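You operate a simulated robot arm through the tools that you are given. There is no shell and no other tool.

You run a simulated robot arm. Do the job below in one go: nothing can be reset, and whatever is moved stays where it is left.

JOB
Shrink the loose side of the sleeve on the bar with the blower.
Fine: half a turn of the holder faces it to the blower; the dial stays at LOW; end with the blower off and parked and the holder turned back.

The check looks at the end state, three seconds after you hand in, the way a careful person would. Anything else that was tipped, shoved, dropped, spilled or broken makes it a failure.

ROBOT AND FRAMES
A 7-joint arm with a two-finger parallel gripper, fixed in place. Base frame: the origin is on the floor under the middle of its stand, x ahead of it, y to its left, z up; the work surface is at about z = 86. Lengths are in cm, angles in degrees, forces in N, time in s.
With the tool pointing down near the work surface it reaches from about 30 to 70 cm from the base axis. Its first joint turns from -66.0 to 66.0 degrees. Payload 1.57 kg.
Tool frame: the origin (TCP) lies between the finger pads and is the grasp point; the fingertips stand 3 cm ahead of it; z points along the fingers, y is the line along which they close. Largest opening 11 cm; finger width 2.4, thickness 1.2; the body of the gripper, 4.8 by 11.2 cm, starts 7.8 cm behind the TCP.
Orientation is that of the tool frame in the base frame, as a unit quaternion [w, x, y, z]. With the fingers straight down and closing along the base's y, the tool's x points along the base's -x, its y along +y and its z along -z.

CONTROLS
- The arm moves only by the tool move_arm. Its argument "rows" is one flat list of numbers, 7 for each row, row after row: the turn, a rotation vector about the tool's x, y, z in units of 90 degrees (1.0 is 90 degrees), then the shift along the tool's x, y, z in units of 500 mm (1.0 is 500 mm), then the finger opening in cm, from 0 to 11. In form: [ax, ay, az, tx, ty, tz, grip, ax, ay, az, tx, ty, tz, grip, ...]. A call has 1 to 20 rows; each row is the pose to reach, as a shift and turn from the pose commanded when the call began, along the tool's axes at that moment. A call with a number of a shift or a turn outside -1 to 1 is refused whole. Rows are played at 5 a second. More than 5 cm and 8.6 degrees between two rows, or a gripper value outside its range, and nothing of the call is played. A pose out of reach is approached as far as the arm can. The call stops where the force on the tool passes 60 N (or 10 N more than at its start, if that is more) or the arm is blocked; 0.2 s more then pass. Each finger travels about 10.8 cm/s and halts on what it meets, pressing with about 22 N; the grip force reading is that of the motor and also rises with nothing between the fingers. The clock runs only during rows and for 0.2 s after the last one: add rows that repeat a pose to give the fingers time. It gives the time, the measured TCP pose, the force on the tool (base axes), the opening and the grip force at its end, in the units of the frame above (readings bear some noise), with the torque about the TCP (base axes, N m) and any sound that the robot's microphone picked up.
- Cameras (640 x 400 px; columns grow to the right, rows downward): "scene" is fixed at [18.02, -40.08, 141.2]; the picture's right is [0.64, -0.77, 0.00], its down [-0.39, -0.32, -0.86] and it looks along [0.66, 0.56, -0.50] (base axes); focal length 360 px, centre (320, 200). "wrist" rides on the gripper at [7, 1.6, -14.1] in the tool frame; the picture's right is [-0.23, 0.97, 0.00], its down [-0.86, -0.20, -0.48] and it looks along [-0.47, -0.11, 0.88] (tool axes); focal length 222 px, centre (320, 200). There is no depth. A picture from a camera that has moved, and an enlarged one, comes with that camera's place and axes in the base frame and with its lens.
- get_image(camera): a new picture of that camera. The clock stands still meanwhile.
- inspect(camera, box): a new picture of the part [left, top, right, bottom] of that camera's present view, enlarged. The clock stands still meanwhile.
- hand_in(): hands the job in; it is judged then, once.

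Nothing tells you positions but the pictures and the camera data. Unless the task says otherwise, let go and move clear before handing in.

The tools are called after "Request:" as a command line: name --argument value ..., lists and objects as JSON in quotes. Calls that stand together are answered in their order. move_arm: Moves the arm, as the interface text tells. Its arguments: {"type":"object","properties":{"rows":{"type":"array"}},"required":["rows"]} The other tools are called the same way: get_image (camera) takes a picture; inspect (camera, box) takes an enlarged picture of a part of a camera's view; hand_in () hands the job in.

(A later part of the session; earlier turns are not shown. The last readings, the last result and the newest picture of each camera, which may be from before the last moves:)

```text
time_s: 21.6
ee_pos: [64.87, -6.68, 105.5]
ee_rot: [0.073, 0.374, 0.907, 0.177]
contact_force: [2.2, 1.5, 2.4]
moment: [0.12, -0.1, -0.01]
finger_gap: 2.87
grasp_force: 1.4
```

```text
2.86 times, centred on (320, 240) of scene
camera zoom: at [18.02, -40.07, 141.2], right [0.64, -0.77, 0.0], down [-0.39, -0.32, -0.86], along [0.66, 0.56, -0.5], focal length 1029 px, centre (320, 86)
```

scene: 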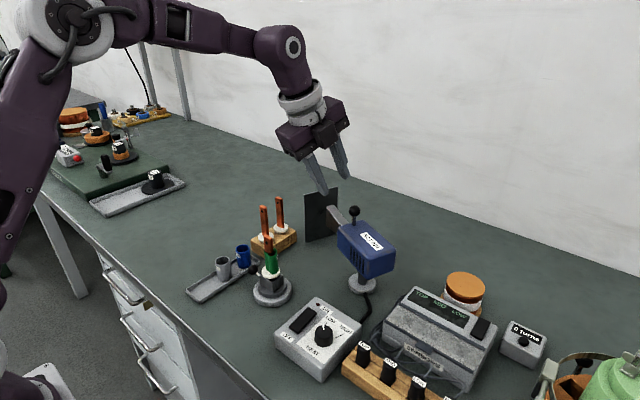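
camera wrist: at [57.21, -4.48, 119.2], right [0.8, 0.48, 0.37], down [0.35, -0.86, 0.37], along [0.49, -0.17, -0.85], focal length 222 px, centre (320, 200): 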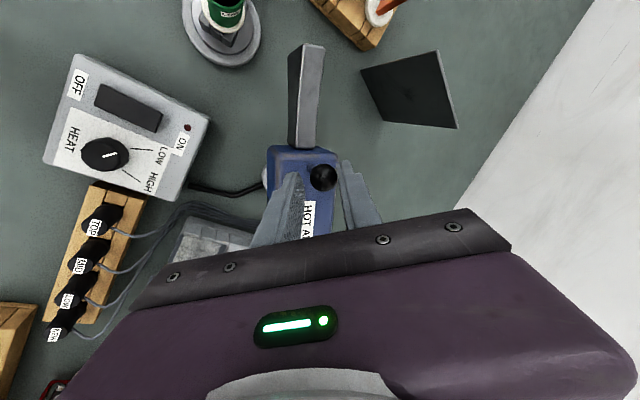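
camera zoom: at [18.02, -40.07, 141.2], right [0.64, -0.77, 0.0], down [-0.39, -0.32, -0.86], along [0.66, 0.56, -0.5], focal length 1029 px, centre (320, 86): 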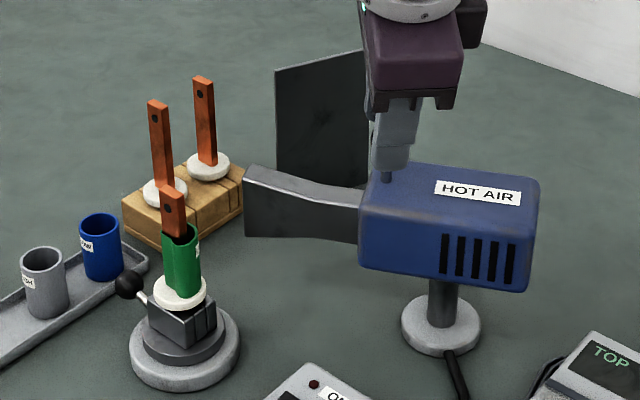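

The nozzle now points at roughly 118 degrees and the bar lies at roughly 138 degrees from the stand. I'll add about 19 degrees.

Request:
move_arm --rows '[0, 0.0271, -0.0668, -0.0005, -0.0081, -0.0033, 2.6, 0, 0.0543, -0.1336, -0.002, -0.0161, -0.0065, 2.6, 0, 0.0814, -0.2004, -0.0044, -0.0238, -0.0097, 2.6, 0, 0.0814, -0.2004, -0.0044, -0.0238, -0.0097, 2.6]'

Request:
get_image --camera "wrist"

Request:
inspect --camera "scene" --box '[230, 170, 410, 310]'

```text
time_s: 22.6
ee_pos: [63.94, -7.78, 105.36]
ee_rot: [0.042, 0.215, 0.957, 0.187]
contact_force: [-0.6, 1.8, 1.9]
moment: [0.13, -0.01, 0.03]
finger_gap: 2.81
grasp_force: 1.3
```

```text
taken
camera wrist: at [56.07, -8.22, 119.24], right [0.59, 0.72, 0.37], down [0.62, -0.7, 0.37], along [0.52, 0.01, -0.86], focal length 222 px, centre (320, 200)
```

wrist: 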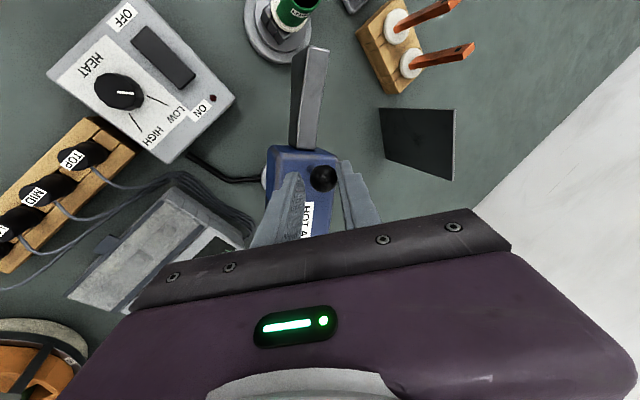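

```text
2.86 times, centred on (320, 240) of scene
camera zoom: at [18.01, -40.08, 141.21], right [0.64, -0.77, 0.0], down [-0.39, -0.32, -0.86], along [0.66, 0.56, -0.5], focal length 1029 px, centre (320, 86)
```

zoom: 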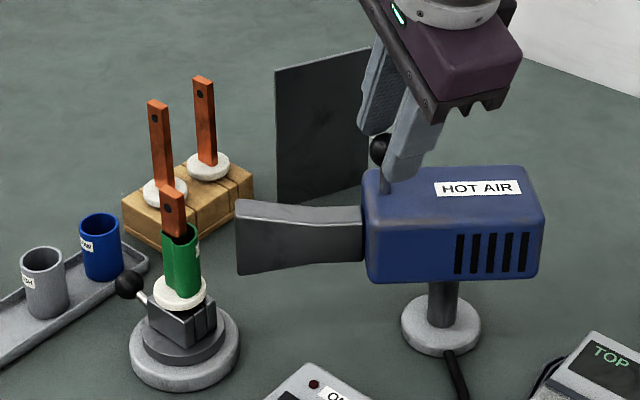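

The nozzle is close to facing the sleeve. I'll zoom in to judge the aim precisely.

Request:
inspect --camera "wrist" --box '[230, 0, 410, 220]'

Request:
inspect --camera "scene" --box '[260, 200, 380, 300]'

```text
1.82 times, centred on (320, 110) of wrist
camera zoom: at [56.07, -8.22, 119.24], right [0.59, 0.72, 0.37], down [0.62, -0.7, 0.37], along [0.52, 0.01, -0.86], focal length 404 px, centre (320, 364)
```

zoom: 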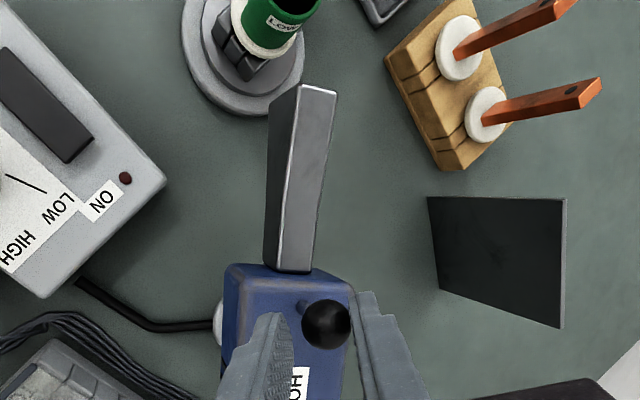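

```text
4.00 times, centred on (320, 250) of scene
camera zoom: at [18.01, -40.08, 141.21], right [0.64, -0.77, 0.0], down [-0.39, -0.32, -0.86], along [0.66, 0.56, -0.5], focal length 1440 px, centre (320, 0)
```

zoom: 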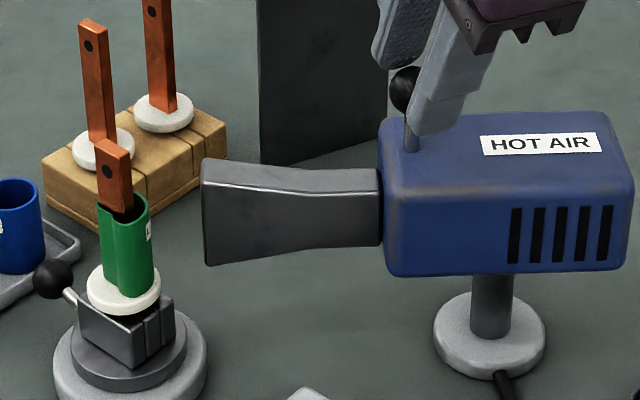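

The nozzle's line passes about 1.8 cm to the far side of the bar, so it needs about 6 degrees more.

Request:
move_arm --rows '[0, 0.0125, -0.0308, -0.0003, -0.0039, -0.0016, 2.6, 0, 0.0251, -0.0617, -0.0007, -0.0077, -0.0031, 2.6, 0, 0.0251, -0.0617, -0.0007, -0.0077, -0.0031, 2.6]'

Request:
inspect --camera "wrist" --box '[230, 0, 410, 220]'

Request:
inspect --camera "scene" --box '[260, 200, 380, 300]'

```text
time_s: 23.4
ee_pos: [63.75, -8.21, 105.43]
ee_rot: [0.032, 0.167, 0.967, 0.189]
contact_force: [1.2, 3.0, 2.1]
moment: [0.08, -0.04, 0.02]
finger_gap: 2.83
grasp_force: 1.2
```

```text
1.82 times, centred on (320, 110) of wrist
camera zoom: at [56.02, -9.43, 119.27], right [0.52, 0.77, 0.37], down [0.68, -0.63, 0.37], along [0.51, 0.06, -0.86], focal length 404 px, centre (320, 364)
```

zoom: 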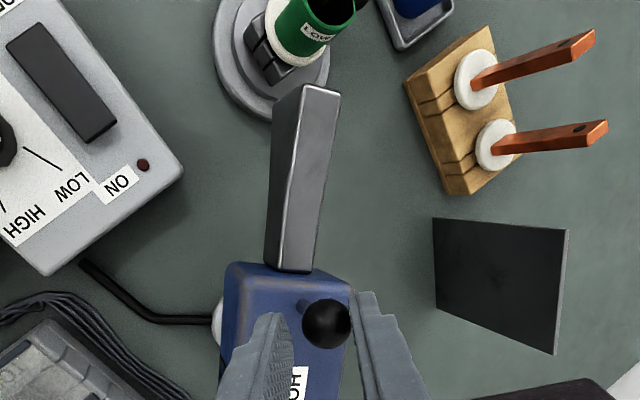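

```text
4.00 times, centred on (320, 250) of scene
camera zoom: at [18.02, -40.08, 141.2], right [0.64, -0.77, 0.0], down [-0.39, -0.32, -0.86], along [0.66, 0.56, -0.5], focal length 1440 px, centre (320, 0)
```

zoom: 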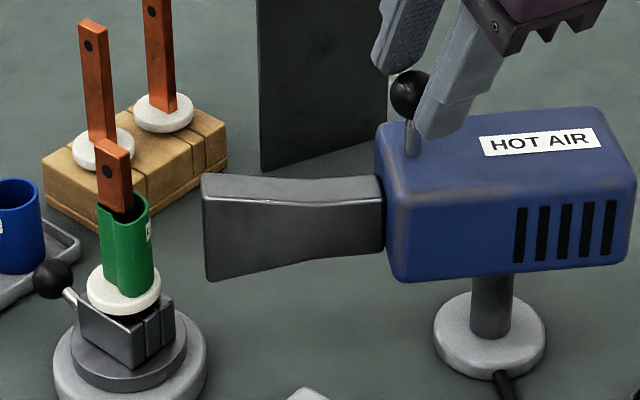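

Nearly there: the nozzle line is now within about half a centimetre of the bar's axis. I'll add 1.5 degrees, then open the fingers and withdraw along the finger direction.

Request:
move_arm --rows '[0, 0.0063, -0.0154, -0.0001, -0.002, -0.0008, 2.6, 0, 0.0063, -0.0154, -0.0001, -0.002, -0.0008, 2.6, 0, 0.0063, -0.0154, -0.0001, -0.002, -0.0008, 4, 0, 0.0063, -0.0154, -0.0001, -0.002, -0.0008, 4, 0, 0.0063, -0.0154, -0.0001, -0.002, -0.03, 4, 0, 0.0063, -0.0154, -0.0001, -0.002, -0.09, 4, 0, 0.0063, -0.0154, -0.0001, -0.002, -0.17, 4, 0, 0.0063, -0.0154, -0.0001, -0.002, -0.17, 4]'

Request:
get_image --camera "wrist"

Request:
inspect --camera "scene" --box '[260, 200, 380, 300]'

```text
time_s: 25.2
ee_pos: [62.72, -11.34, 113.48]
ee_rot: [0.029, 0.154, 0.969, 0.189]
contact_force: [1.2, 0.8, -0.5]
moment: [-0.04, 0.02, 0.0]
finger_gap: 4.03
grasp_force: 0.1
```

```text
taken
camera wrist: at [55.01, -12.77, 127.21], right [0.5, 0.79, 0.37], down [0.7, -0.61, 0.37], along [0.51, 0.07, -0.86], focal length 222 px, centre (320, 200)
```

wrist: 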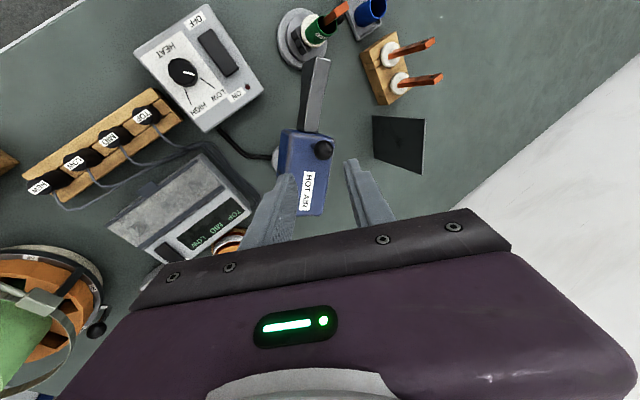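

```text
4.00 times, centred on (320, 250) of scene
camera zoom: at [18.02, -40.08, 141.2], right [0.64, -0.77, 0.0], down [-0.39, -0.32, -0.86], along [0.66, 0.56, -0.5], focal length 1440 px, centre (320, 0)
```

zoom: 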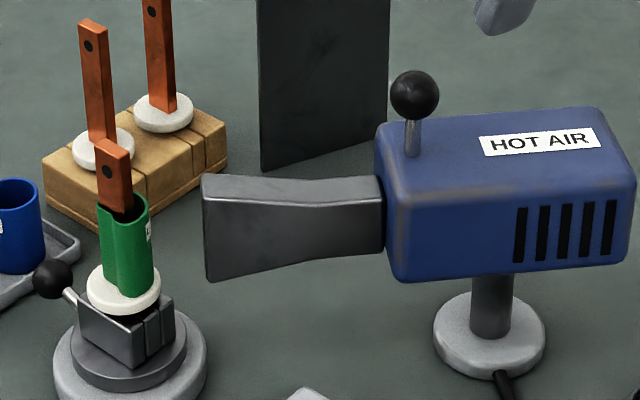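

Request:
inspect --camera "wrist" --box '[250, 0, 400, 180]'

```text
2.22 times, centred on (325, 90) of wrist
camera zoom: at [55.01, -12.77, 127.21], right [0.5, 0.79, 0.37], down [0.7, -0.61, 0.37], along [0.51, 0.07, -0.86], focal length 494 px, centre (309, 444)
```

zoom: 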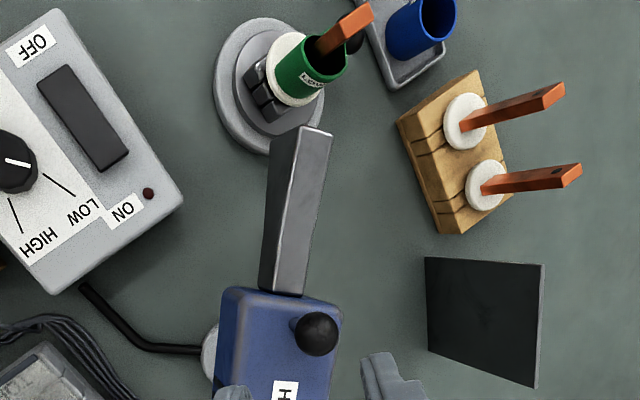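

From this overhead view the nozzle line runs straight to the bar, about 4 cm from its tip, so the aim is good. Next I'll straighten the tool, close the fingers and go above the rocker's ON end at about (51.8, -9.5).

Request:
move_arm --rows '[0.0612, 0.0094, -0.0498, 0.0548, -0.0102, 0.0041, 3, 0.1224, 0.0188, -0.0997, 0.1095, -0.0204, 0.0082, 2, 0.1835, 0.0281, -0.1495, 0.1643, -0.0305, 0.0122, 1, 0.2447, 0.0375, -0.1993, 0.219, -0.0407, 0.0163, 0, 0.2447, 0.0375, -0.1993, 0.219, -0.0407, 0.0163, 0]'

Request:
get_image --camera "wrist"

Request:
get_image --camera "scene"

```text
time_s: 26.4
ee_pos: [52.01, -9.3, 111.78]
ee_rot: [0.0, -0.001, 1.0, -0.002]
contact_force: [-0.7, 1.0, -0.2]
moment: [-0.02, -0.02, 0.03]
finger_gap: 0.01
grasp_force: 21.2
```

```text
taken
camera wrist: at [45.01, -7.62, 126.03], right [0.22, 0.97, 0.0], down [0.86, -0.2, 0.48], along [0.47, -0.11, -0.88], focal length 222 px, centre (320, 200)
```

wrist: 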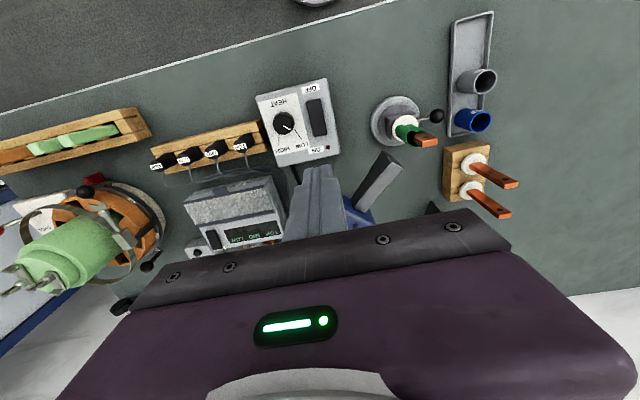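

```text
taken
```

scene: 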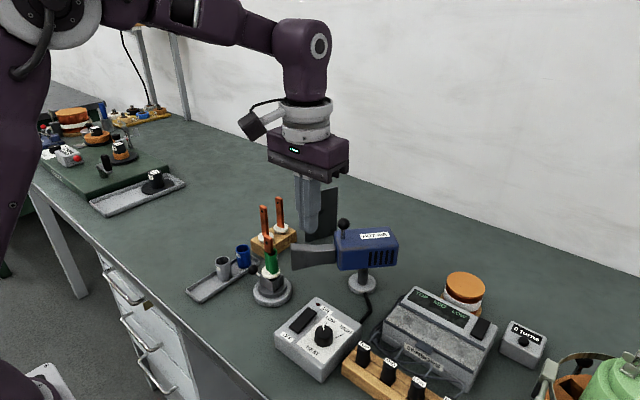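

Request:
inspect --camera "wrist" --box '[240, 60, 460, 220]'

Request:
inspect --camera "scene" --box '[270, 290, 350, 350]'

```text
2.50 times, centred on (350, 140) of wrist
camera zoom: at [45.01, -7.62, 126.03], right [0.22, 0.97, 0.0], down [0.86, -0.2, 0.48], along [0.47, -0.11, -0.88], focal length 555 px, centre (245, 350)
```

zoom: 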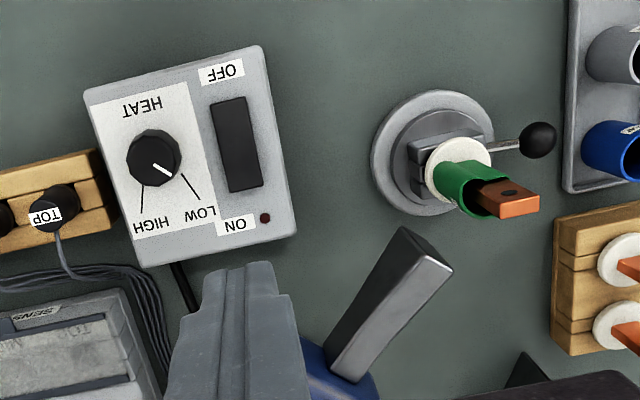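

```text
6.67 times, centred on (310, 320) of scene
camera zoom: at [18.02, -40.08, 141.2], right [0.64, -0.77, 0.0], down [-0.39, -0.32, -0.86], along [0.66, 0.56, -0.5], focal length 2400 px, centre (387, -600)
```

zoom: 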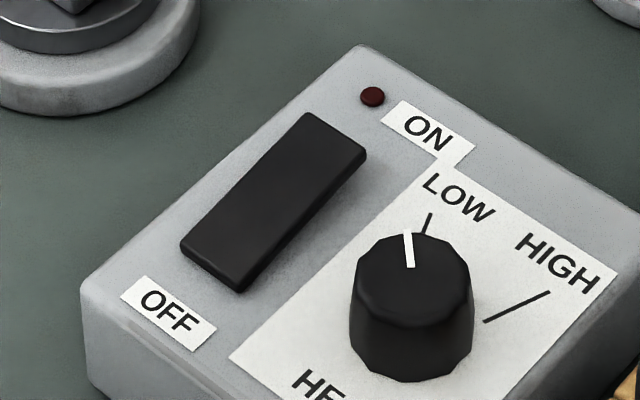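

The rocker spans x from 47.4 to 52.3 at y of about -9.3, its OFF end pressed. I'll descend with closed fingers to about 2 cm above its ON end.

Request:
move_arm --rows '[0, 0, 0, 0.008, 0, 0.08, 0, 0, 0, 0, 0.008, 0, 0.16, 0, 0, 0, 0, 0.008, 0, 0.24, 0, 0, 0, 0, 0.008, 0, 0.295, 0, 0, 0, 0, 0.008, 0, 0.295, 0]'

Request:
inspect --camera "wrist" --box '[220, 60, 440, 240]'

Request:
inspect --camera "scene" --box '[260, 260, 360, 350]'

```text
time_s: 27.6
ee_pos: [51.32, -9.45, 96.85]
ee_rot: [0.001, -0.001, 1.0, -0.001]
contact_force: [0.2, 0.3, -0.5]
moment: [0.03, -0.01, 0.0]
finger_gap: 0.0
grasp_force: 20.9
```

```text
2.22 times, centred on (330, 150) of wrist
camera zoom: at [44.35, -7.67, 111.12], right [0.23, 0.97, 0.0], down [0.86, -0.2, 0.48], along [0.47, -0.11, -0.88], focal length 494 px, centre (298, 311)
```

zoom: 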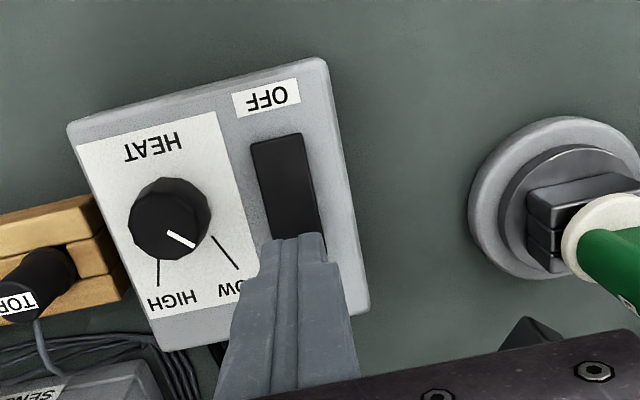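

```text
4.44 times, centred on (310, 305) of scene
camera zoom: at [18.02, -40.08, 141.2], right [0.64, -0.77, 0.0], down [-0.39, -0.32, -0.86], along [0.66, 0.56, -0.5], focal length 1600 px, centre (364, -267)
```

zoom: 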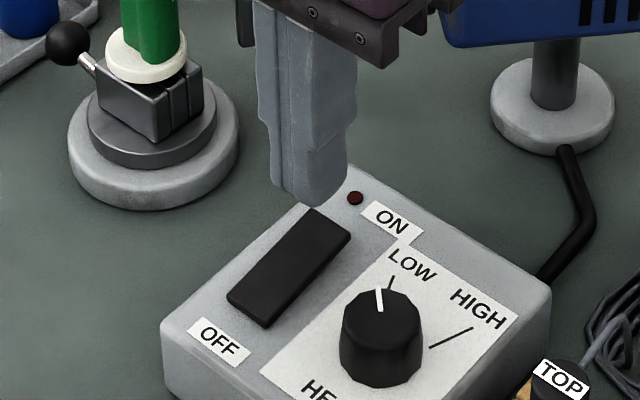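

The fingertips are right over the ON half of the rocker. I'll press down slowly in small steps, watching the force and listening for a click.

Request:
move_arm --rows '[0, 0, 0, -0.004, 0, 0.01, 0, 0, 0, 0, -0.004, 0, 0.02, 0, 0, 0, 0, -0.004, 0, 0.026, 0, 0, 0, 0, -0.004, 0, 0.03, 0]'

```text
time_s: 28.6
ee_pos: [51.51, -9.35, 95.44]
ee_rot: [0.0, -0.001, 1.0, 0.0]
contact_force: [-0.4, 0.3, 0.2]
moment: [-0.01, -0.01, -0.02]
finger_gap: 0.0
grasp_force: 21.1
```

No contact yet at tip height 92.4. I'll keep pressing down in finer steps.

Request:
move_arm --rows '[0, 0, 0, 0, 0, 0.004, 0, 0, 0, 0, 0, 0, 0.008, 0, 0, 0, 0, 0, 0, 0.011, 0]'

Request:
inspect --camera "scene" --box '[260, 260, 360, 350]'

```text
time_s: 29.4
ee_pos: [51.63, -9.58, 94.99]
ee_rot: [0.0, -0.001, 1.0, -0.002]
contact_force: [0.5, -0.5, 0.6]
moment: [0.01, 0.03, 0.01]
finger_gap: 0.0
grasp_force: 21.7
```

```text
4.44 times, centred on (310, 305) of scene
camera zoom: at [18.02, -40.08, 141.2], right [0.64, -0.77, 0.0], down [-0.39, -0.32, -0.86], along [0.66, 0.56, -0.5], focal length 1600 px, centre (364, -267)
```

zoom: 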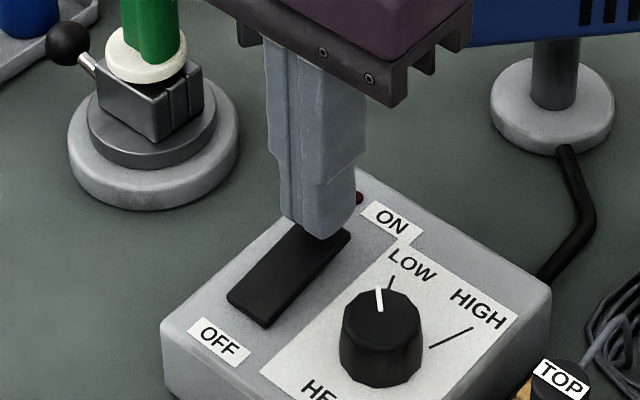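

Request:
move_arm --rows '[0, 0, 0, 0, 0, 0.004, 0, 0, 0, 0, 0, 0, 0.008, 0]'

Request:
inspect --camera "scene" --box '[230, 210, 360, 350]'

```text
time_s: 30.0
ee_pos: [51.6, -9.45, 94.62]
ee_rot: [0.0, -0.001, 1.0, -0.001]
contact_force: [0.3, -0.4, -0.2]
moment: [0.0, 0.0, -0.01]
finger_gap: 0.0
grasp_force: 22.2
```

```text
2.86 times, centred on (295, 280) of scene
camera zoom: at [18.02, -40.08, 141.2], right [0.64, -0.77, 0.0], down [-0.39, -0.32, -0.86], along [0.66, 0.56, -0.5], focal length 1029 px, centre (391, -29)
```

zoom: 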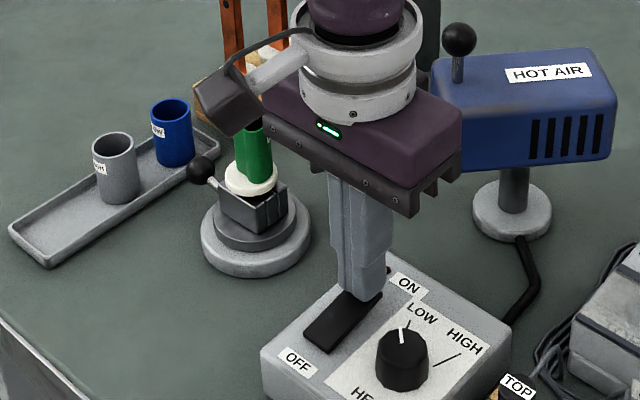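

Request:
move_arm --rows '[0, 0, 0, 0, 0, 0.004, 0, 0, 0, 0, 0, 0, 0.008, 0]'

Request:
inspect --camera "scene" --box '[230, 210, 360, 350]'

```text
time_s: 30.6
ee_pos: [51.61, -9.57, 94.16]
ee_rot: [0.001, 0.0, 1.0, -0.002]
contact_force: [0.5, -0.9, 0.9]
moment: [-0.01, -0.05, 0.02]
finger_gap: 0.0
grasp_force: 20.8
```

```text
2.86 times, centred on (295, 280) of scene
camera zoom: at [18.02, -40.08, 141.2], right [0.64, -0.77, 0.0], down [-0.39, -0.32, -0.86], along [0.66, 0.56, -0.5], focal length 1029 px, centre (391, -29)
```

zoom: 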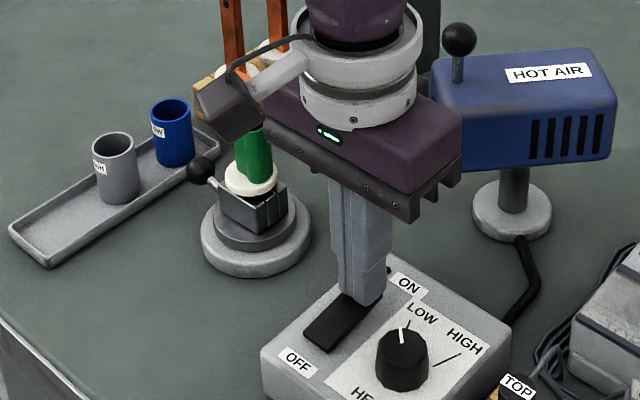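

Request:
move_arm --rows '[0, 0, 0, 0, 0, 0.004, 0, 0, 0, 0, 0, 0, 0.008, 0]'

Request:
inspect --camera "scene" --box '[250, 250, 360, 350]'

```text
time_s: 31.2
ee_pos: [51.56, -9.48, 93.86]
ee_rot: [0.0, 0.0, 1.0, -0.002]
contact_force: [-3.6, 0.9, 18.4]
moment: [0.01, 0.31, -0.03]
finger_gap: 0.04
grasp_force: 21.4
```

```text
4.00 times, centred on (305, 300) of scene
camera zoom: at [17.98, -40.07, 141.21], right [0.64, -0.77, 0.0], down [-0.39, -0.32, -0.86], along [0.66, 0.56, -0.5], focal length 1440 px, centre (380, -200)
```

zoom: 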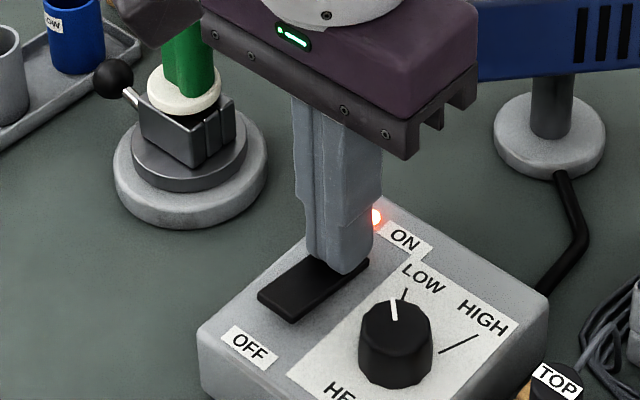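

A click wasn't reported but the red lamp is lit, so the blower is on. I'll lift off, move above the OFF end ready to switch off, and watch the sleeve.

Request:
move_arm --rows '[0, 0, 0, 0, 0, -0.03, 0, 0, 0, 0, 0.035, 0, -0.04, 0, 0, 0, 0, 0.07, 0, -0.04, 0]'

Request:
get_image --camera "wrist"

Request:
inspect --camera "scene" --box '[230, 210, 360, 350]'

```text
time_s: 32.0
ee_pos: [48.25, -9.36, 95.83]
ee_rot: [-0.001, -0.001, 1.0, -0.001]
contact_force: [-0.5, 0.6, 0.3]
moment: [0.01, -0.01, -0.01]
finger_gap: 0.0
grasp_force: 20.9
```

```text
taken
camera wrist: at [41.25, -7.69, 110.03], right [0.23, 0.97, 0.0], down [0.86, -0.2, 0.48], along [0.47, -0.11, -0.88], focal length 222 px, centre (320, 200)
```

wrist: 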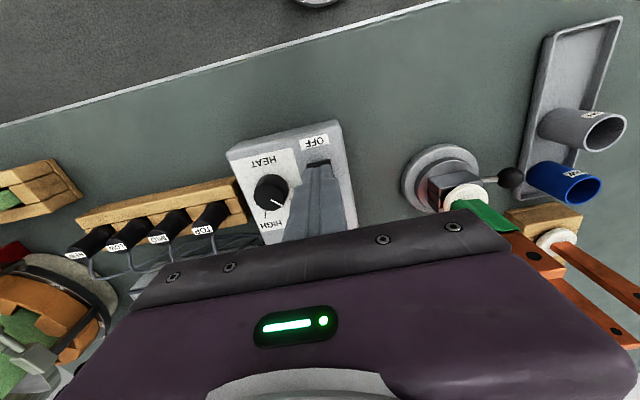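

```text
2.86 times, centred on (295, 280) of scene
camera zoom: at [18.02, -40.08, 141.2], right [0.64, -0.77, 0.0], down [-0.39, -0.32, -0.86], along [0.66, 0.56, -0.5], focal length 1029 px, centre (391, -29)
```

zoom: 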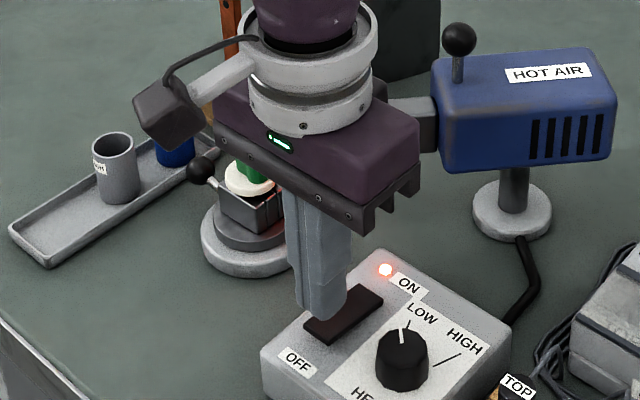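

The blower is running. My hand blocks the scene camera's view of the sleeve, so I'll rise 12 cm straight up to see both.

Request:
move_arm --rows '[0, 0, 0, 0, 0, -0.08, 0, 0, 0, 0, 0, 0, -0.16, 0, 0, 0, 0, 0, 0, -0.24, 0]'

Request:
inspect --camera "scene" --box '[240, 200, 360, 300]'

Request:
inspect --camera "wrist" --box '[360, 80, 500, 220]'

```text
time_s: 32.8
ee_pos: [48.22, -9.29, 107.81]
ee_rot: [0.0, -0.001, 1.0, -0.001]
contact_force: [-0.3, -0.8, -0.3]
moment: [0.04, -0.01, 0.01]
finger_gap: 0.02
grasp_force: 20.9
```

```text
4.00 times, centred on (300, 250) of scene
camera zoom: at [18.02, -40.08, 141.2], right [0.64, -0.77, 0.0], down [-0.39, -0.32, -0.86], along [0.66, 0.56, -0.5], focal length 1440 px, centre (400, 0)
```

zoom: 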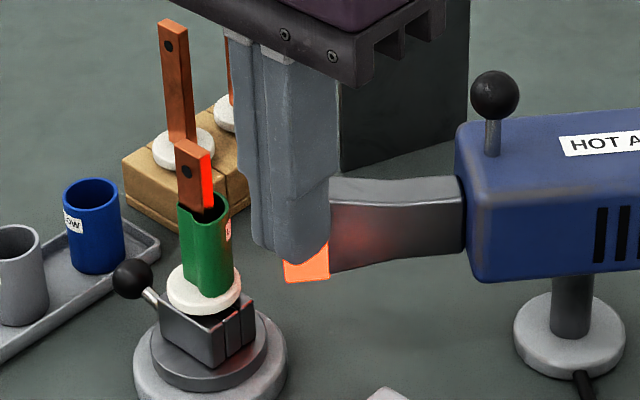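

```text
2.86 times, centred on (430, 150) of wrist
camera zoom: at [41.34, -7.61, 122.08], right [0.23, 0.97, 0.0], down [0.86, -0.2, 0.48], along [0.47, -0.11, -0.88], focal length 635 px, centre (6, 343)
```

zoom: 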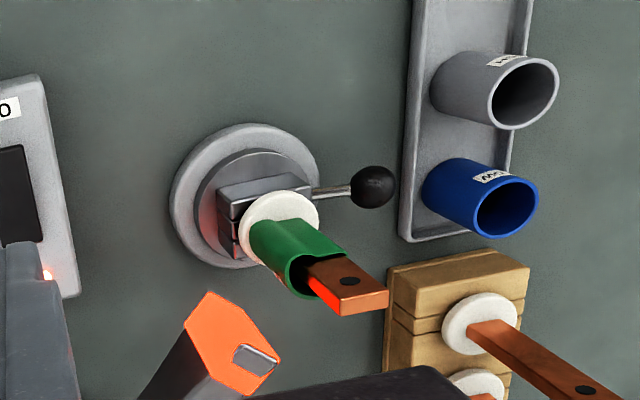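

The nozzle tip glows and its red light falls on the sleeve's loose side, confirming the aim. I'll wait in short steps and watch the sleeve.

Request:
move_arm --rows '[0, 0, 0, 0, 0, 0, 0, 0, 0, 0, 0, 0, 0, 0, 0, 0, 0, 0, 0, 0, 0, 0, 0, 0, 0, 0, 0, 0]'

Request:
inspect --camera "scene" --box '[240, 220, 310, 300]'

Request:
inspect --camera "wrist" --box '[400, 110, 470, 180]'

```text
time_s: 33.8
ee_pos: [48.25, -9.25, 107.81]
ee_rot: [0.0, -0.002, 1.0, -0.001]
contact_force: [-0.1, 0.2, -0.3]
moment: [-0.02, 0.04, 0.0]
finger_gap: 0.0
grasp_force: 21.9
```

```text
5.00 times, centred on (275, 260) of scene
camera zoom: at [18.02, -40.08, 141.2], right [0.64, -0.77, 0.0], down [-0.39, -0.32, -0.86], along [0.66, 0.56, -0.5], focal length 1800 px, centre (545, -100)
```

zoom: 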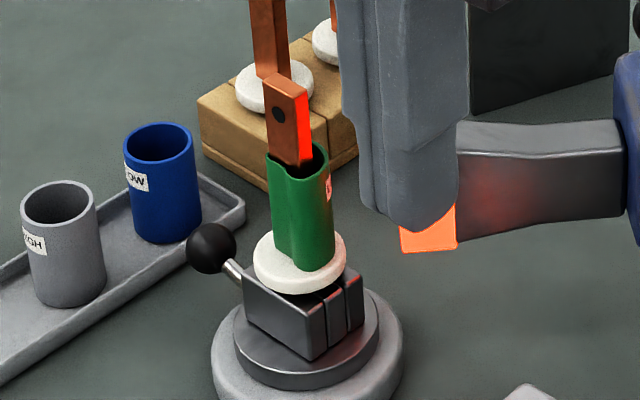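

```text
5.71 times, centred on (435, 145) of wrist
camera zoom: at [41.35, -7.61, 122.03], right [0.23, 0.97, 0.0], down [0.86, -0.2, 0.48], along [0.47, -0.11, -0.88], focal length 1269 px, centre (-337, 514)
```

zoom: 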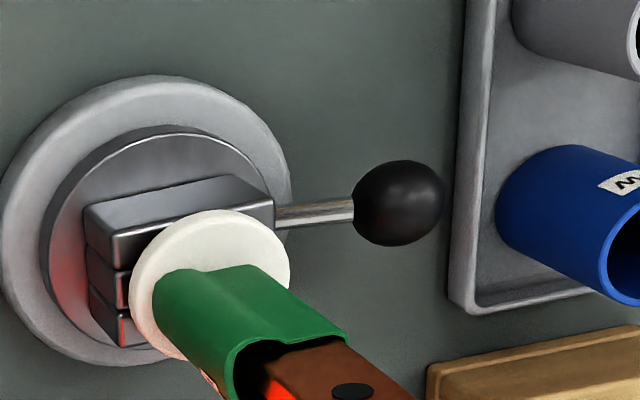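

Request:
move_arm --rows '[0, 0, 0, 0, 0, 0, 0, 0, 0, 0, 0, 0, 0, 0, 0, 0, 0, 0, 0, 0, 0, 0, 0, 0, 0, 0, 0, 0]'

Request:
inspect --camera "scene" --box '[250, 230, 300, 290]'

Request:
inspect --camera "wrist" --box '[400, 130, 470, 200]'

```text
time_s: 34.8
ee_pos: [48.26, -9.43, 107.78]
ee_rot: [0.001, -0.001, 1.0, -0.002]
contact_force: [0.2, -0.1, 0.6]
moment: [-0.01, 0.02, 0.0]
finger_gap: 0.0
grasp_force: 21.4
```

```text
6.67 times, centred on (275, 260) of scene
camera zoom: at [18.02, -40.08, 141.2], right [0.64, -0.77, 0.0], down [-0.39, -0.32, -0.86], along [0.66, 0.56, -0.5], focal length 2400 px, centre (620, -200)
```

zoom: 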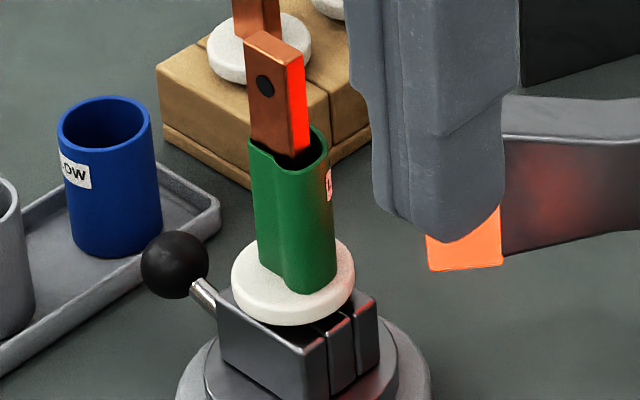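

```text
5.71 times, centred on (435, 165) of wrist
camera zoom: at [41.35, -7.61, 122.03], right [0.23, 0.97, 0.0], down [0.86, -0.2, 0.48], along [0.47, -0.11, -0.88], focal length 1269 px, centre (-337, 400)
```

zoom: 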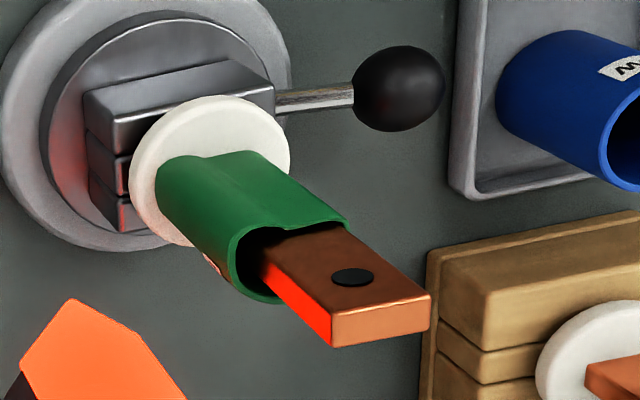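

The right-hand half still bulges; no scorch visible. I'll wait a bit more.

Request:
move_arm --rows '[0, 0, 0, 0, 0, 0, 0, 0, 0, 0, 0, 0, 0, 0, 0, 0, 0, 0, 0, 0, 0, 0, 0, 0, 0, 0, 0, 0, 0, 0, 0, 0, 0, 0, 0, 0, 0, 0, 0, 0, 0, 0, 0, 0, 0, 0, 0, 0, 0]'

Request:
inspect --camera "scene" --box '[250, 230, 300, 290]'

Request:
inspect --camera "wrist" --box '[400, 130, 470, 200]'

```text
time_s: 36.4
ee_pos: [48.25, -9.26, 107.85]
ee_rot: [0.0, 0.0, 1.0, -0.001]
contact_force: [0.1, -0.9, 0.0]
moment: [0.0, -0.01, -0.01]
finger_gap: 0.0
grasp_force: 21.0
```

```text
6.67 times, centred on (275, 260) of scene
camera zoom: at [18.02, -40.08, 141.2], right [0.64, -0.77, 0.0], down [-0.39, -0.32, -0.86], along [0.66, 0.56, -0.5], focal length 2400 px, centre (620, -200)
```

zoom: 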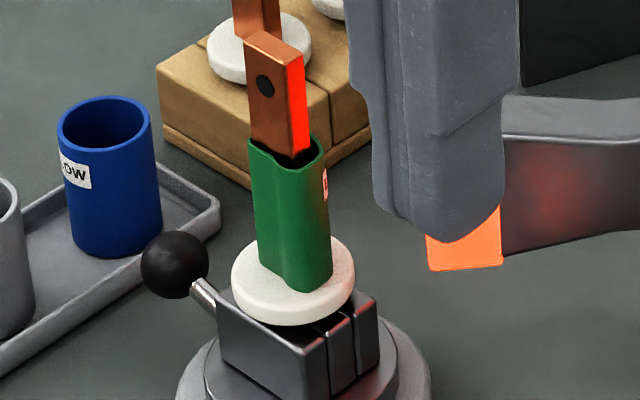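

```text
5.71 times, centred on (435, 165) of wrist
camera zoom: at [41.35, -7.61, 122.03], right [0.23, 0.97, 0.0], down [0.86, -0.2, 0.48], along [0.47, -0.11, -0.88], focal length 1269 px, centre (-337, 400)
```

zoom: 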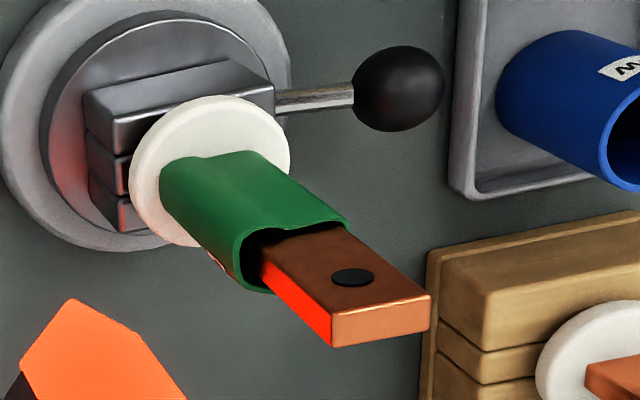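

It's shrinking: the right edge has drawn in and the opening is smaller. I'll keep waiting in short steps.

Request:
move_arm --rows '[0, 0, 0, 0, 0, 0, 0, 0, 0, 0, 0, 0, 0, 0, 0, 0, 0, 0, 0, 0, 0, 0, 0, 0, 0, 0, 0, 0, 0, 0, 0, 0, 0, 0, 0]'

Request:
inspect --camera "scene" --box '[250, 230, 300, 290]'

Request:
inspect --camera "wrist" --box '[400, 130, 470, 200]'

```text
time_s: 37.6
ee_pos: [48.33, -9.27, 107.84]
ee_rot: [0.0, -0.002, 1.0, -0.001]
contact_force: [-0.1, 0.3, -1.0]
moment: [0.01, 0.01, -0.01]
finger_gap: 0.0
grasp_force: 21.4
```

```text
6.67 times, centred on (275, 260) of scene
camera zoom: at [18.02, -40.08, 141.2], right [0.64, -0.77, 0.0], down [-0.39, -0.32, -0.86], along [0.66, 0.56, -0.5], focal length 2400 px, centre (620, -200)
```

zoom: 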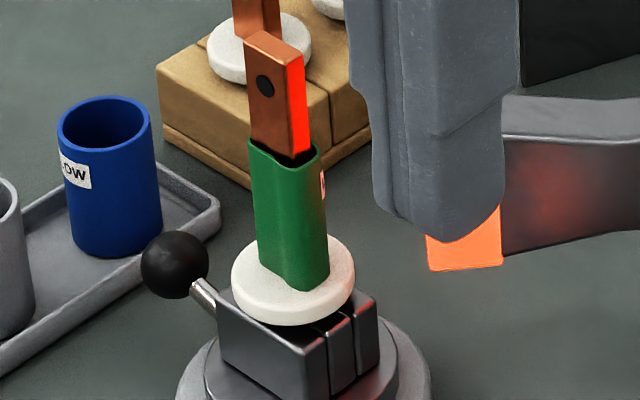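

```text
5.71 times, centred on (435, 165) of wrist
camera zoom: at [41.35, -7.61, 122.03], right [0.23, 0.97, 0.0], down [0.86, -0.2, 0.48], along [0.47, -0.11, -0.88], focal length 1269 px, centre (-337, 400)
```

zoom: 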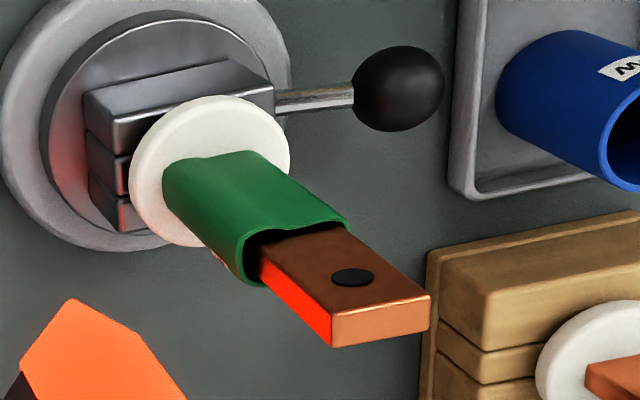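

Request:
move_arm --rows '[0, 0, 0, 0, 0, 0, 0, 0, 0, 0, 0, 0, 0, 0, 0, 0, 0, 0, 0, 0, 0, 0, 0, 0, 0, 0, 0, 0]'

Request:
inspect --camera "scene" --box '[250, 230, 300, 290]'

Request:
inspect --camera "wrist" --box '[400, 130, 470, 200]'

```text
time_s: 38.6
ee_pos: [48.2, -9.35, 107.76]
ee_rot: [0.0, -0.001, 1.0, -0.001]
contact_force: [0.7, 0.6, -0.3]
moment: [0.01, 0.0, 0.01]
finger_gap: 0.0
grasp_force: 21.3
```

```text
6.67 times, centred on (275, 260) of scene
camera zoom: at [18.02, -40.08, 141.2], right [0.64, -0.77, 0.0], down [-0.39, -0.32, -0.86], along [0.66, 0.56, -0.5], focal length 2400 px, centre (620, -200)
```

zoom: 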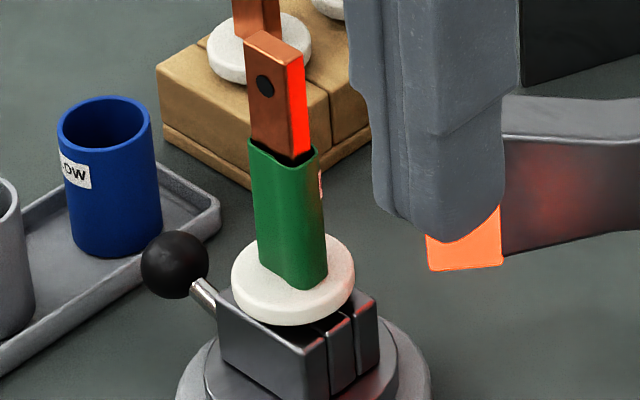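

```text
5.71 times, centred on (435, 165) of wrist
camera zoom: at [41.35, -7.61, 122.03], right [0.23, 0.97, 0.0], down [0.86, -0.2, 0.48], along [0.47, -0.11, -0.88], focal length 1269 px, centre (-337, 400)
```

zoom: 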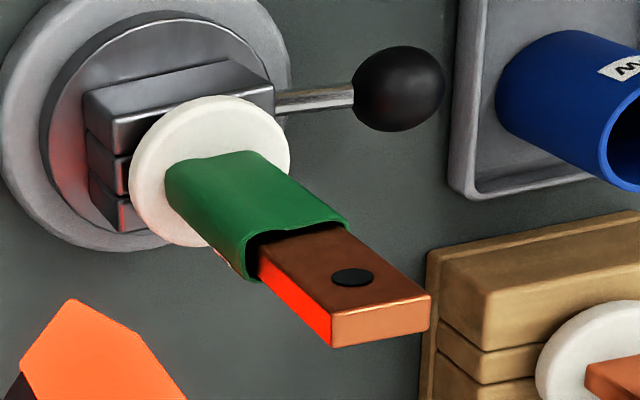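

Request:
inspect --camera "scene" --box '[264, 236, 284, 252]'

Request:
inspect --camera "wrist" --box '[415, 155, 450, 185]'

```text
16.00 times, centred on (274, 244) of scene
camera zoom: at [18.02, -40.08, 141.2], right [0.64, -0.77, 0.0], down [-0.39, -0.32, -0.86], along [0.66, 0.56, -0.5], focal length 5760 px, centre (1056, -504)
```

zoom: 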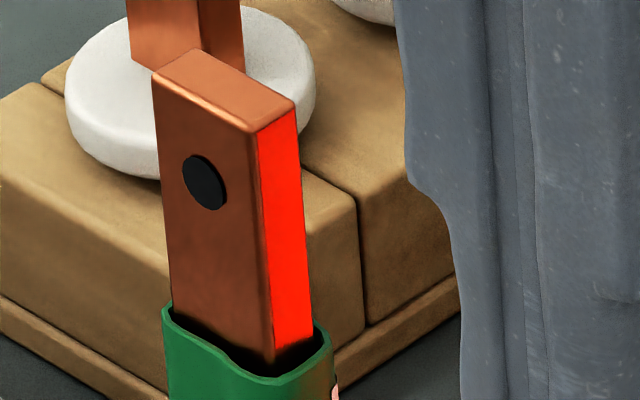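

```text
13.33 times, centred on (432, 170) of wrist
camera zoom: at [41.35, -7.61, 122.03], right [0.23, 0.97, 0.0], down [0.86, -0.2, 0.48], along [0.47, -0.11, -0.88], focal length 2962 px, centre (-1180, 600)
```

zoom: 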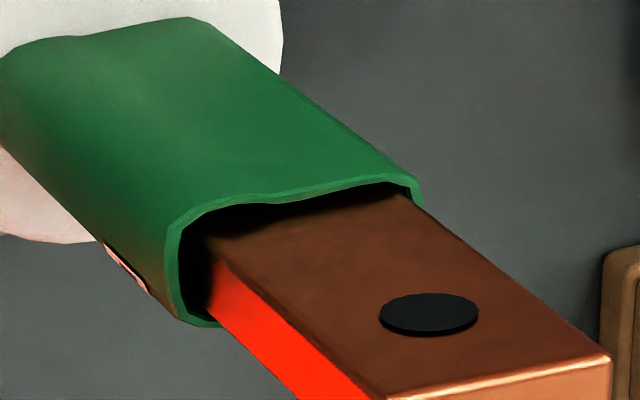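

Still a small gap on the blower side, while the other side is tight. I'll wait another second.

Request:
move_arm --rows '[0, 0, 0, 0, 0, 0, 0, 0, 0, 0, 0, 0, 0, 0, 0, 0, 0, 0, 0, 0, 0, 0, 0, 0, 0, 0, 0, 0]'

Request:
inspect --camera "scene" --box '[264, 236, 284, 252]'

Request:
inspect --camera "wrist" --box '[415, 155, 450, 185]'

Request:
inspect --camera "scene" --box '[250, 230, 300, 290]'

```text
time_s: 39.6
ee_pos: [48.36, -9.22, 107.82]
ee_rot: [0.0, -0.001, 1.0, 0.0]
contact_force: [0.5, 0.2, -0.9]
moment: [0.01, 0.05, -0.04]
finger_gap: 0.0
grasp_force: 21.5
```

```text
16.00 times, centred on (274, 244) of scene
camera zoom: at [18.02, -40.08, 141.2], right [0.64, -0.77, 0.0], down [-0.39, -0.32, -0.86], along [0.66, 0.56, -0.5], focal length 5760 px, centre (1056, -504)
```

zoom: 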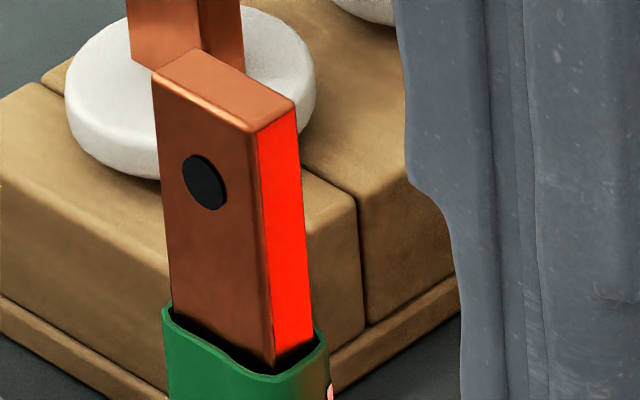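

```text
13.33 times, centred on (432, 170) of wrist
camera zoom: at [41.35, -7.61, 122.03], right [0.23, 0.97, 0.0], down [0.86, -0.2, 0.48], along [0.47, -0.11, -0.88], focal length 2962 px, centre (-1180, 600)
```

zoom: 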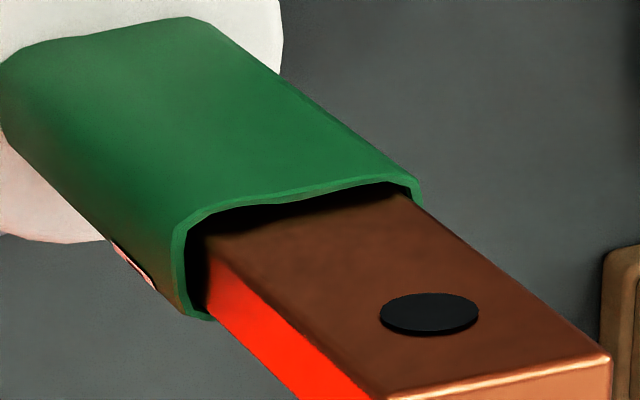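

```text
6.67 times, centred on (275, 260) of scene
camera zoom: at [18.02, -40.08, 141.2], right [0.64, -0.77, 0.0], down [-0.39, -0.32, -0.86], along [0.66, 0.56, -0.5], focal length 2400 px, centre (620, -200)
```

zoom: 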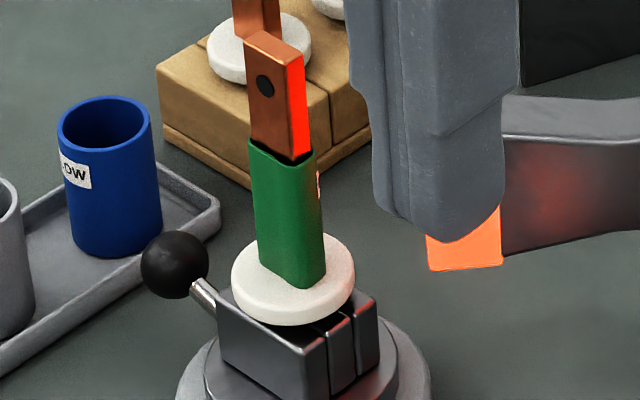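

Almost snug now. Getting to the switch takes a second or two of further heat, so I'll go down to just above the OFF end and check again.

Request:
move_arm --rows '[0, 0, 0, 0, 0, 0.08, 0, 0, 0, 0, 0, 0, 0.16, 0, 0, 0, 0, 0, 0, 0.23, 0, 0, 0, 0, 0, 0, 0.25, 0]'

Request:
inspect --camera "wrist" --box '[420, 150, 560, 290]'

Request:
inspect --camera "scene" --box '[230, 210, 360, 350]'

```text
time_s: 40.6
ee_pos: [48.12, -9.52, 95.25]
ee_rot: [0.0, -0.001, 1.0, 0.0]
contact_force: [-0.3, -0.3, 0.2]
moment: [0.02, -0.02, 0.0]
finger_gap: 0.0
grasp_force: 21.8
```

```text
2.86 times, centred on (490, 220) of wrist
camera zoom: at [41.3, -7.73, 109.51], right [0.23, 0.97, 0.0], down [0.86, -0.2, 0.48], along [0.47, -0.11, -0.88], focal length 635 px, centre (-166, 143)
```

zoom: 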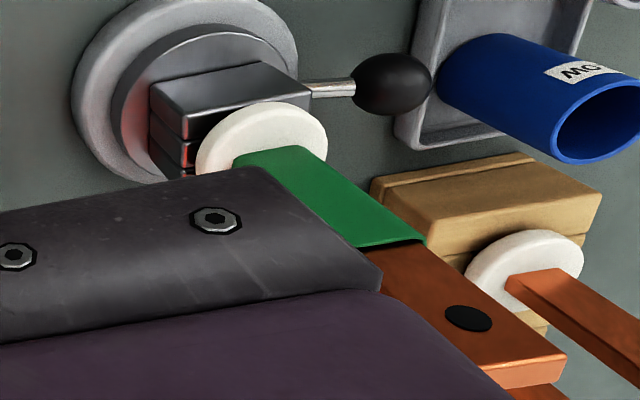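

```text
2.86 times, centred on (295, 280) of scene
camera zoom: at [18.02, -40.08, 141.2], right [0.64, -0.77, 0.0], down [-0.39, -0.32, -0.86], along [0.66, 0.56, -0.5], focal length 1029 px, centre (391, -29)
```

zoom: 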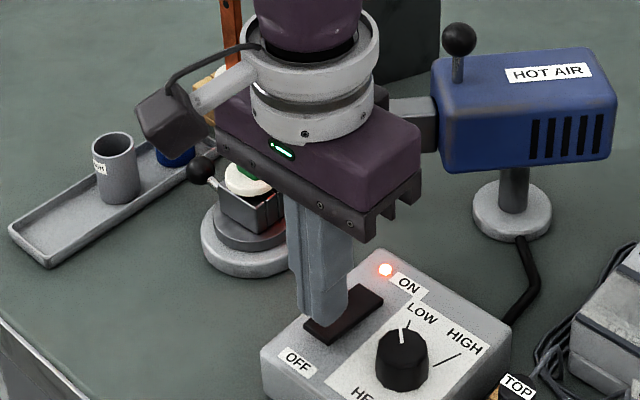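

I can't see the gap from here, but under-heating can be fixed and overheating can't, so I'll switch off now by pressing the OFF end.

Request:
move_arm --rows '[0, 0, 0, 0, 0, 0.014, 0, 0, 0, 0, 0, 0, 0.024, 0, 0, 0, 0, 0, 0, 0.03, 0]'

Request:
inspect --camera "scene" --box '[250, 250, 360, 350]'

```text
time_s: 41.4
ee_pos: [48.28, -9.45, 93.81]
ee_rot: [0.0, -0.001, 1.0, -0.001]
contact_force: [-4.7, 2.5, 17.7]
moment: [0.1, -0.09, -0.07]
finger_gap: 0.02
grasp_force: 21.2
```

```text
4.00 times, centred on (305, 300) of scene
camera zoom: at [17.98, -40.07, 141.21], right [0.64, -0.77, 0.0], down [-0.39, -0.32, -0.86], along [0.66, 0.56, -0.5], focal length 1440 px, centre (380, -200)
```

zoom: 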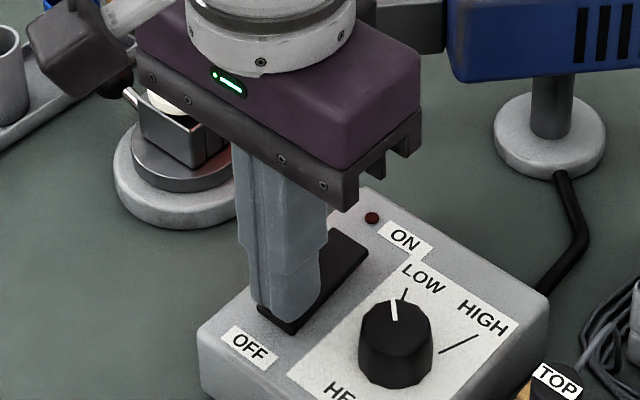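

The lamp is dark, so the blower is off. I'll rise straight up and inspect the sleeve.

Request:
move_arm --rows '[0, 0, 0, 0, 0, -0.03, 0, 0, 0, 0, 0, 0, -0.1, 0, 0, 0, 0, 0, 0, -0.19, 0, 0, 0, 0, 0, 0, -0.28, 0, 0, 0, 0, 0, 0, -0.36, 0]'

Request:
inspect --camera "scene" --box '[264, 236, 284, 252]'

Request:
inspect --camera "wrist" --box '[380, 100, 450, 160]'

Request:
inspect --camera "scene" --box '[250, 220, 350, 340]'

```text
time_s: 42.6
ee_pos: [48.06, -9.45, 111.74]
ee_rot: [0.0, -0.001, 1.0, -0.001]
contact_force: [0.0, 0.0, 0.1]
moment: [0.01, -0.01, 0.01]
finger_gap: 0.0
grasp_force: 21.1
```

```text
16.00 times, centred on (274, 244) of scene
camera zoom: at [18.02, -40.08, 141.2], right [0.64, -0.77, 0.0], down [-0.39, -0.32, -0.86], along [0.66, 0.56, -0.5], focal length 5760 px, centre (1056, -504)
```

zoom: 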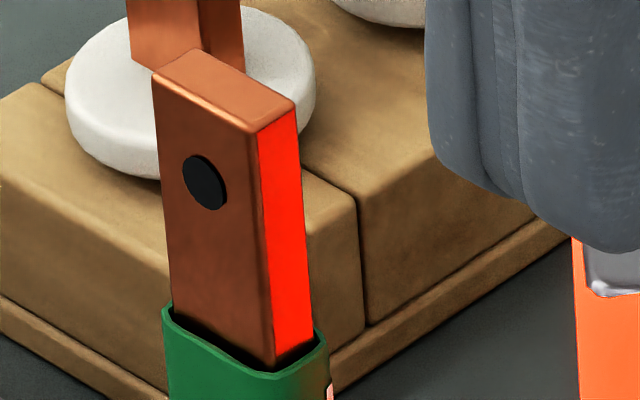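

```text
6.67 times, centred on (415, 130) of wrist
camera zoom: at [41.04, -7.75, 125.92], right [0.23, 0.97, 0.0], down [0.86, -0.2, 0.48], along [0.47, -0.11, -0.88], focal length 1481 px, centre (-313, 667)
```

zoom: 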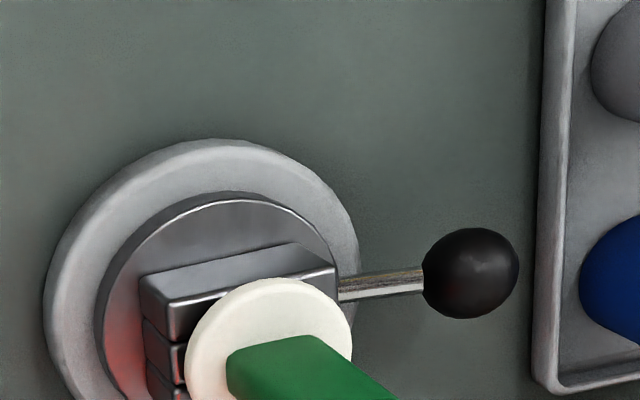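

```text
3.33 times, centred on (300, 280) of scene
camera zoom: at [18.02, -40.08, 141.2], right [0.64, -0.77, 0.0], down [-0.39, -0.32, -0.86], along [0.66, 0.56, -0.5], focal length 1200 px, centre (387, -67)
```

zoom: 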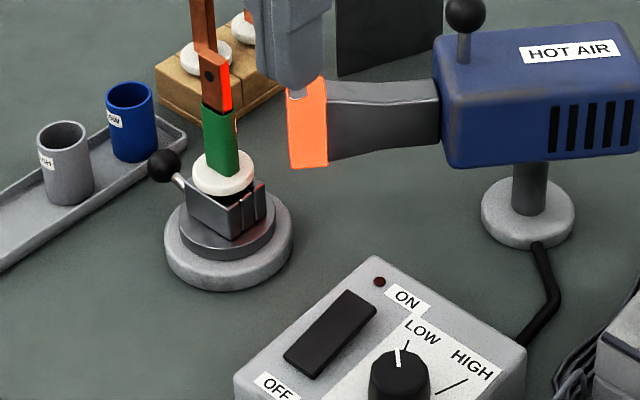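

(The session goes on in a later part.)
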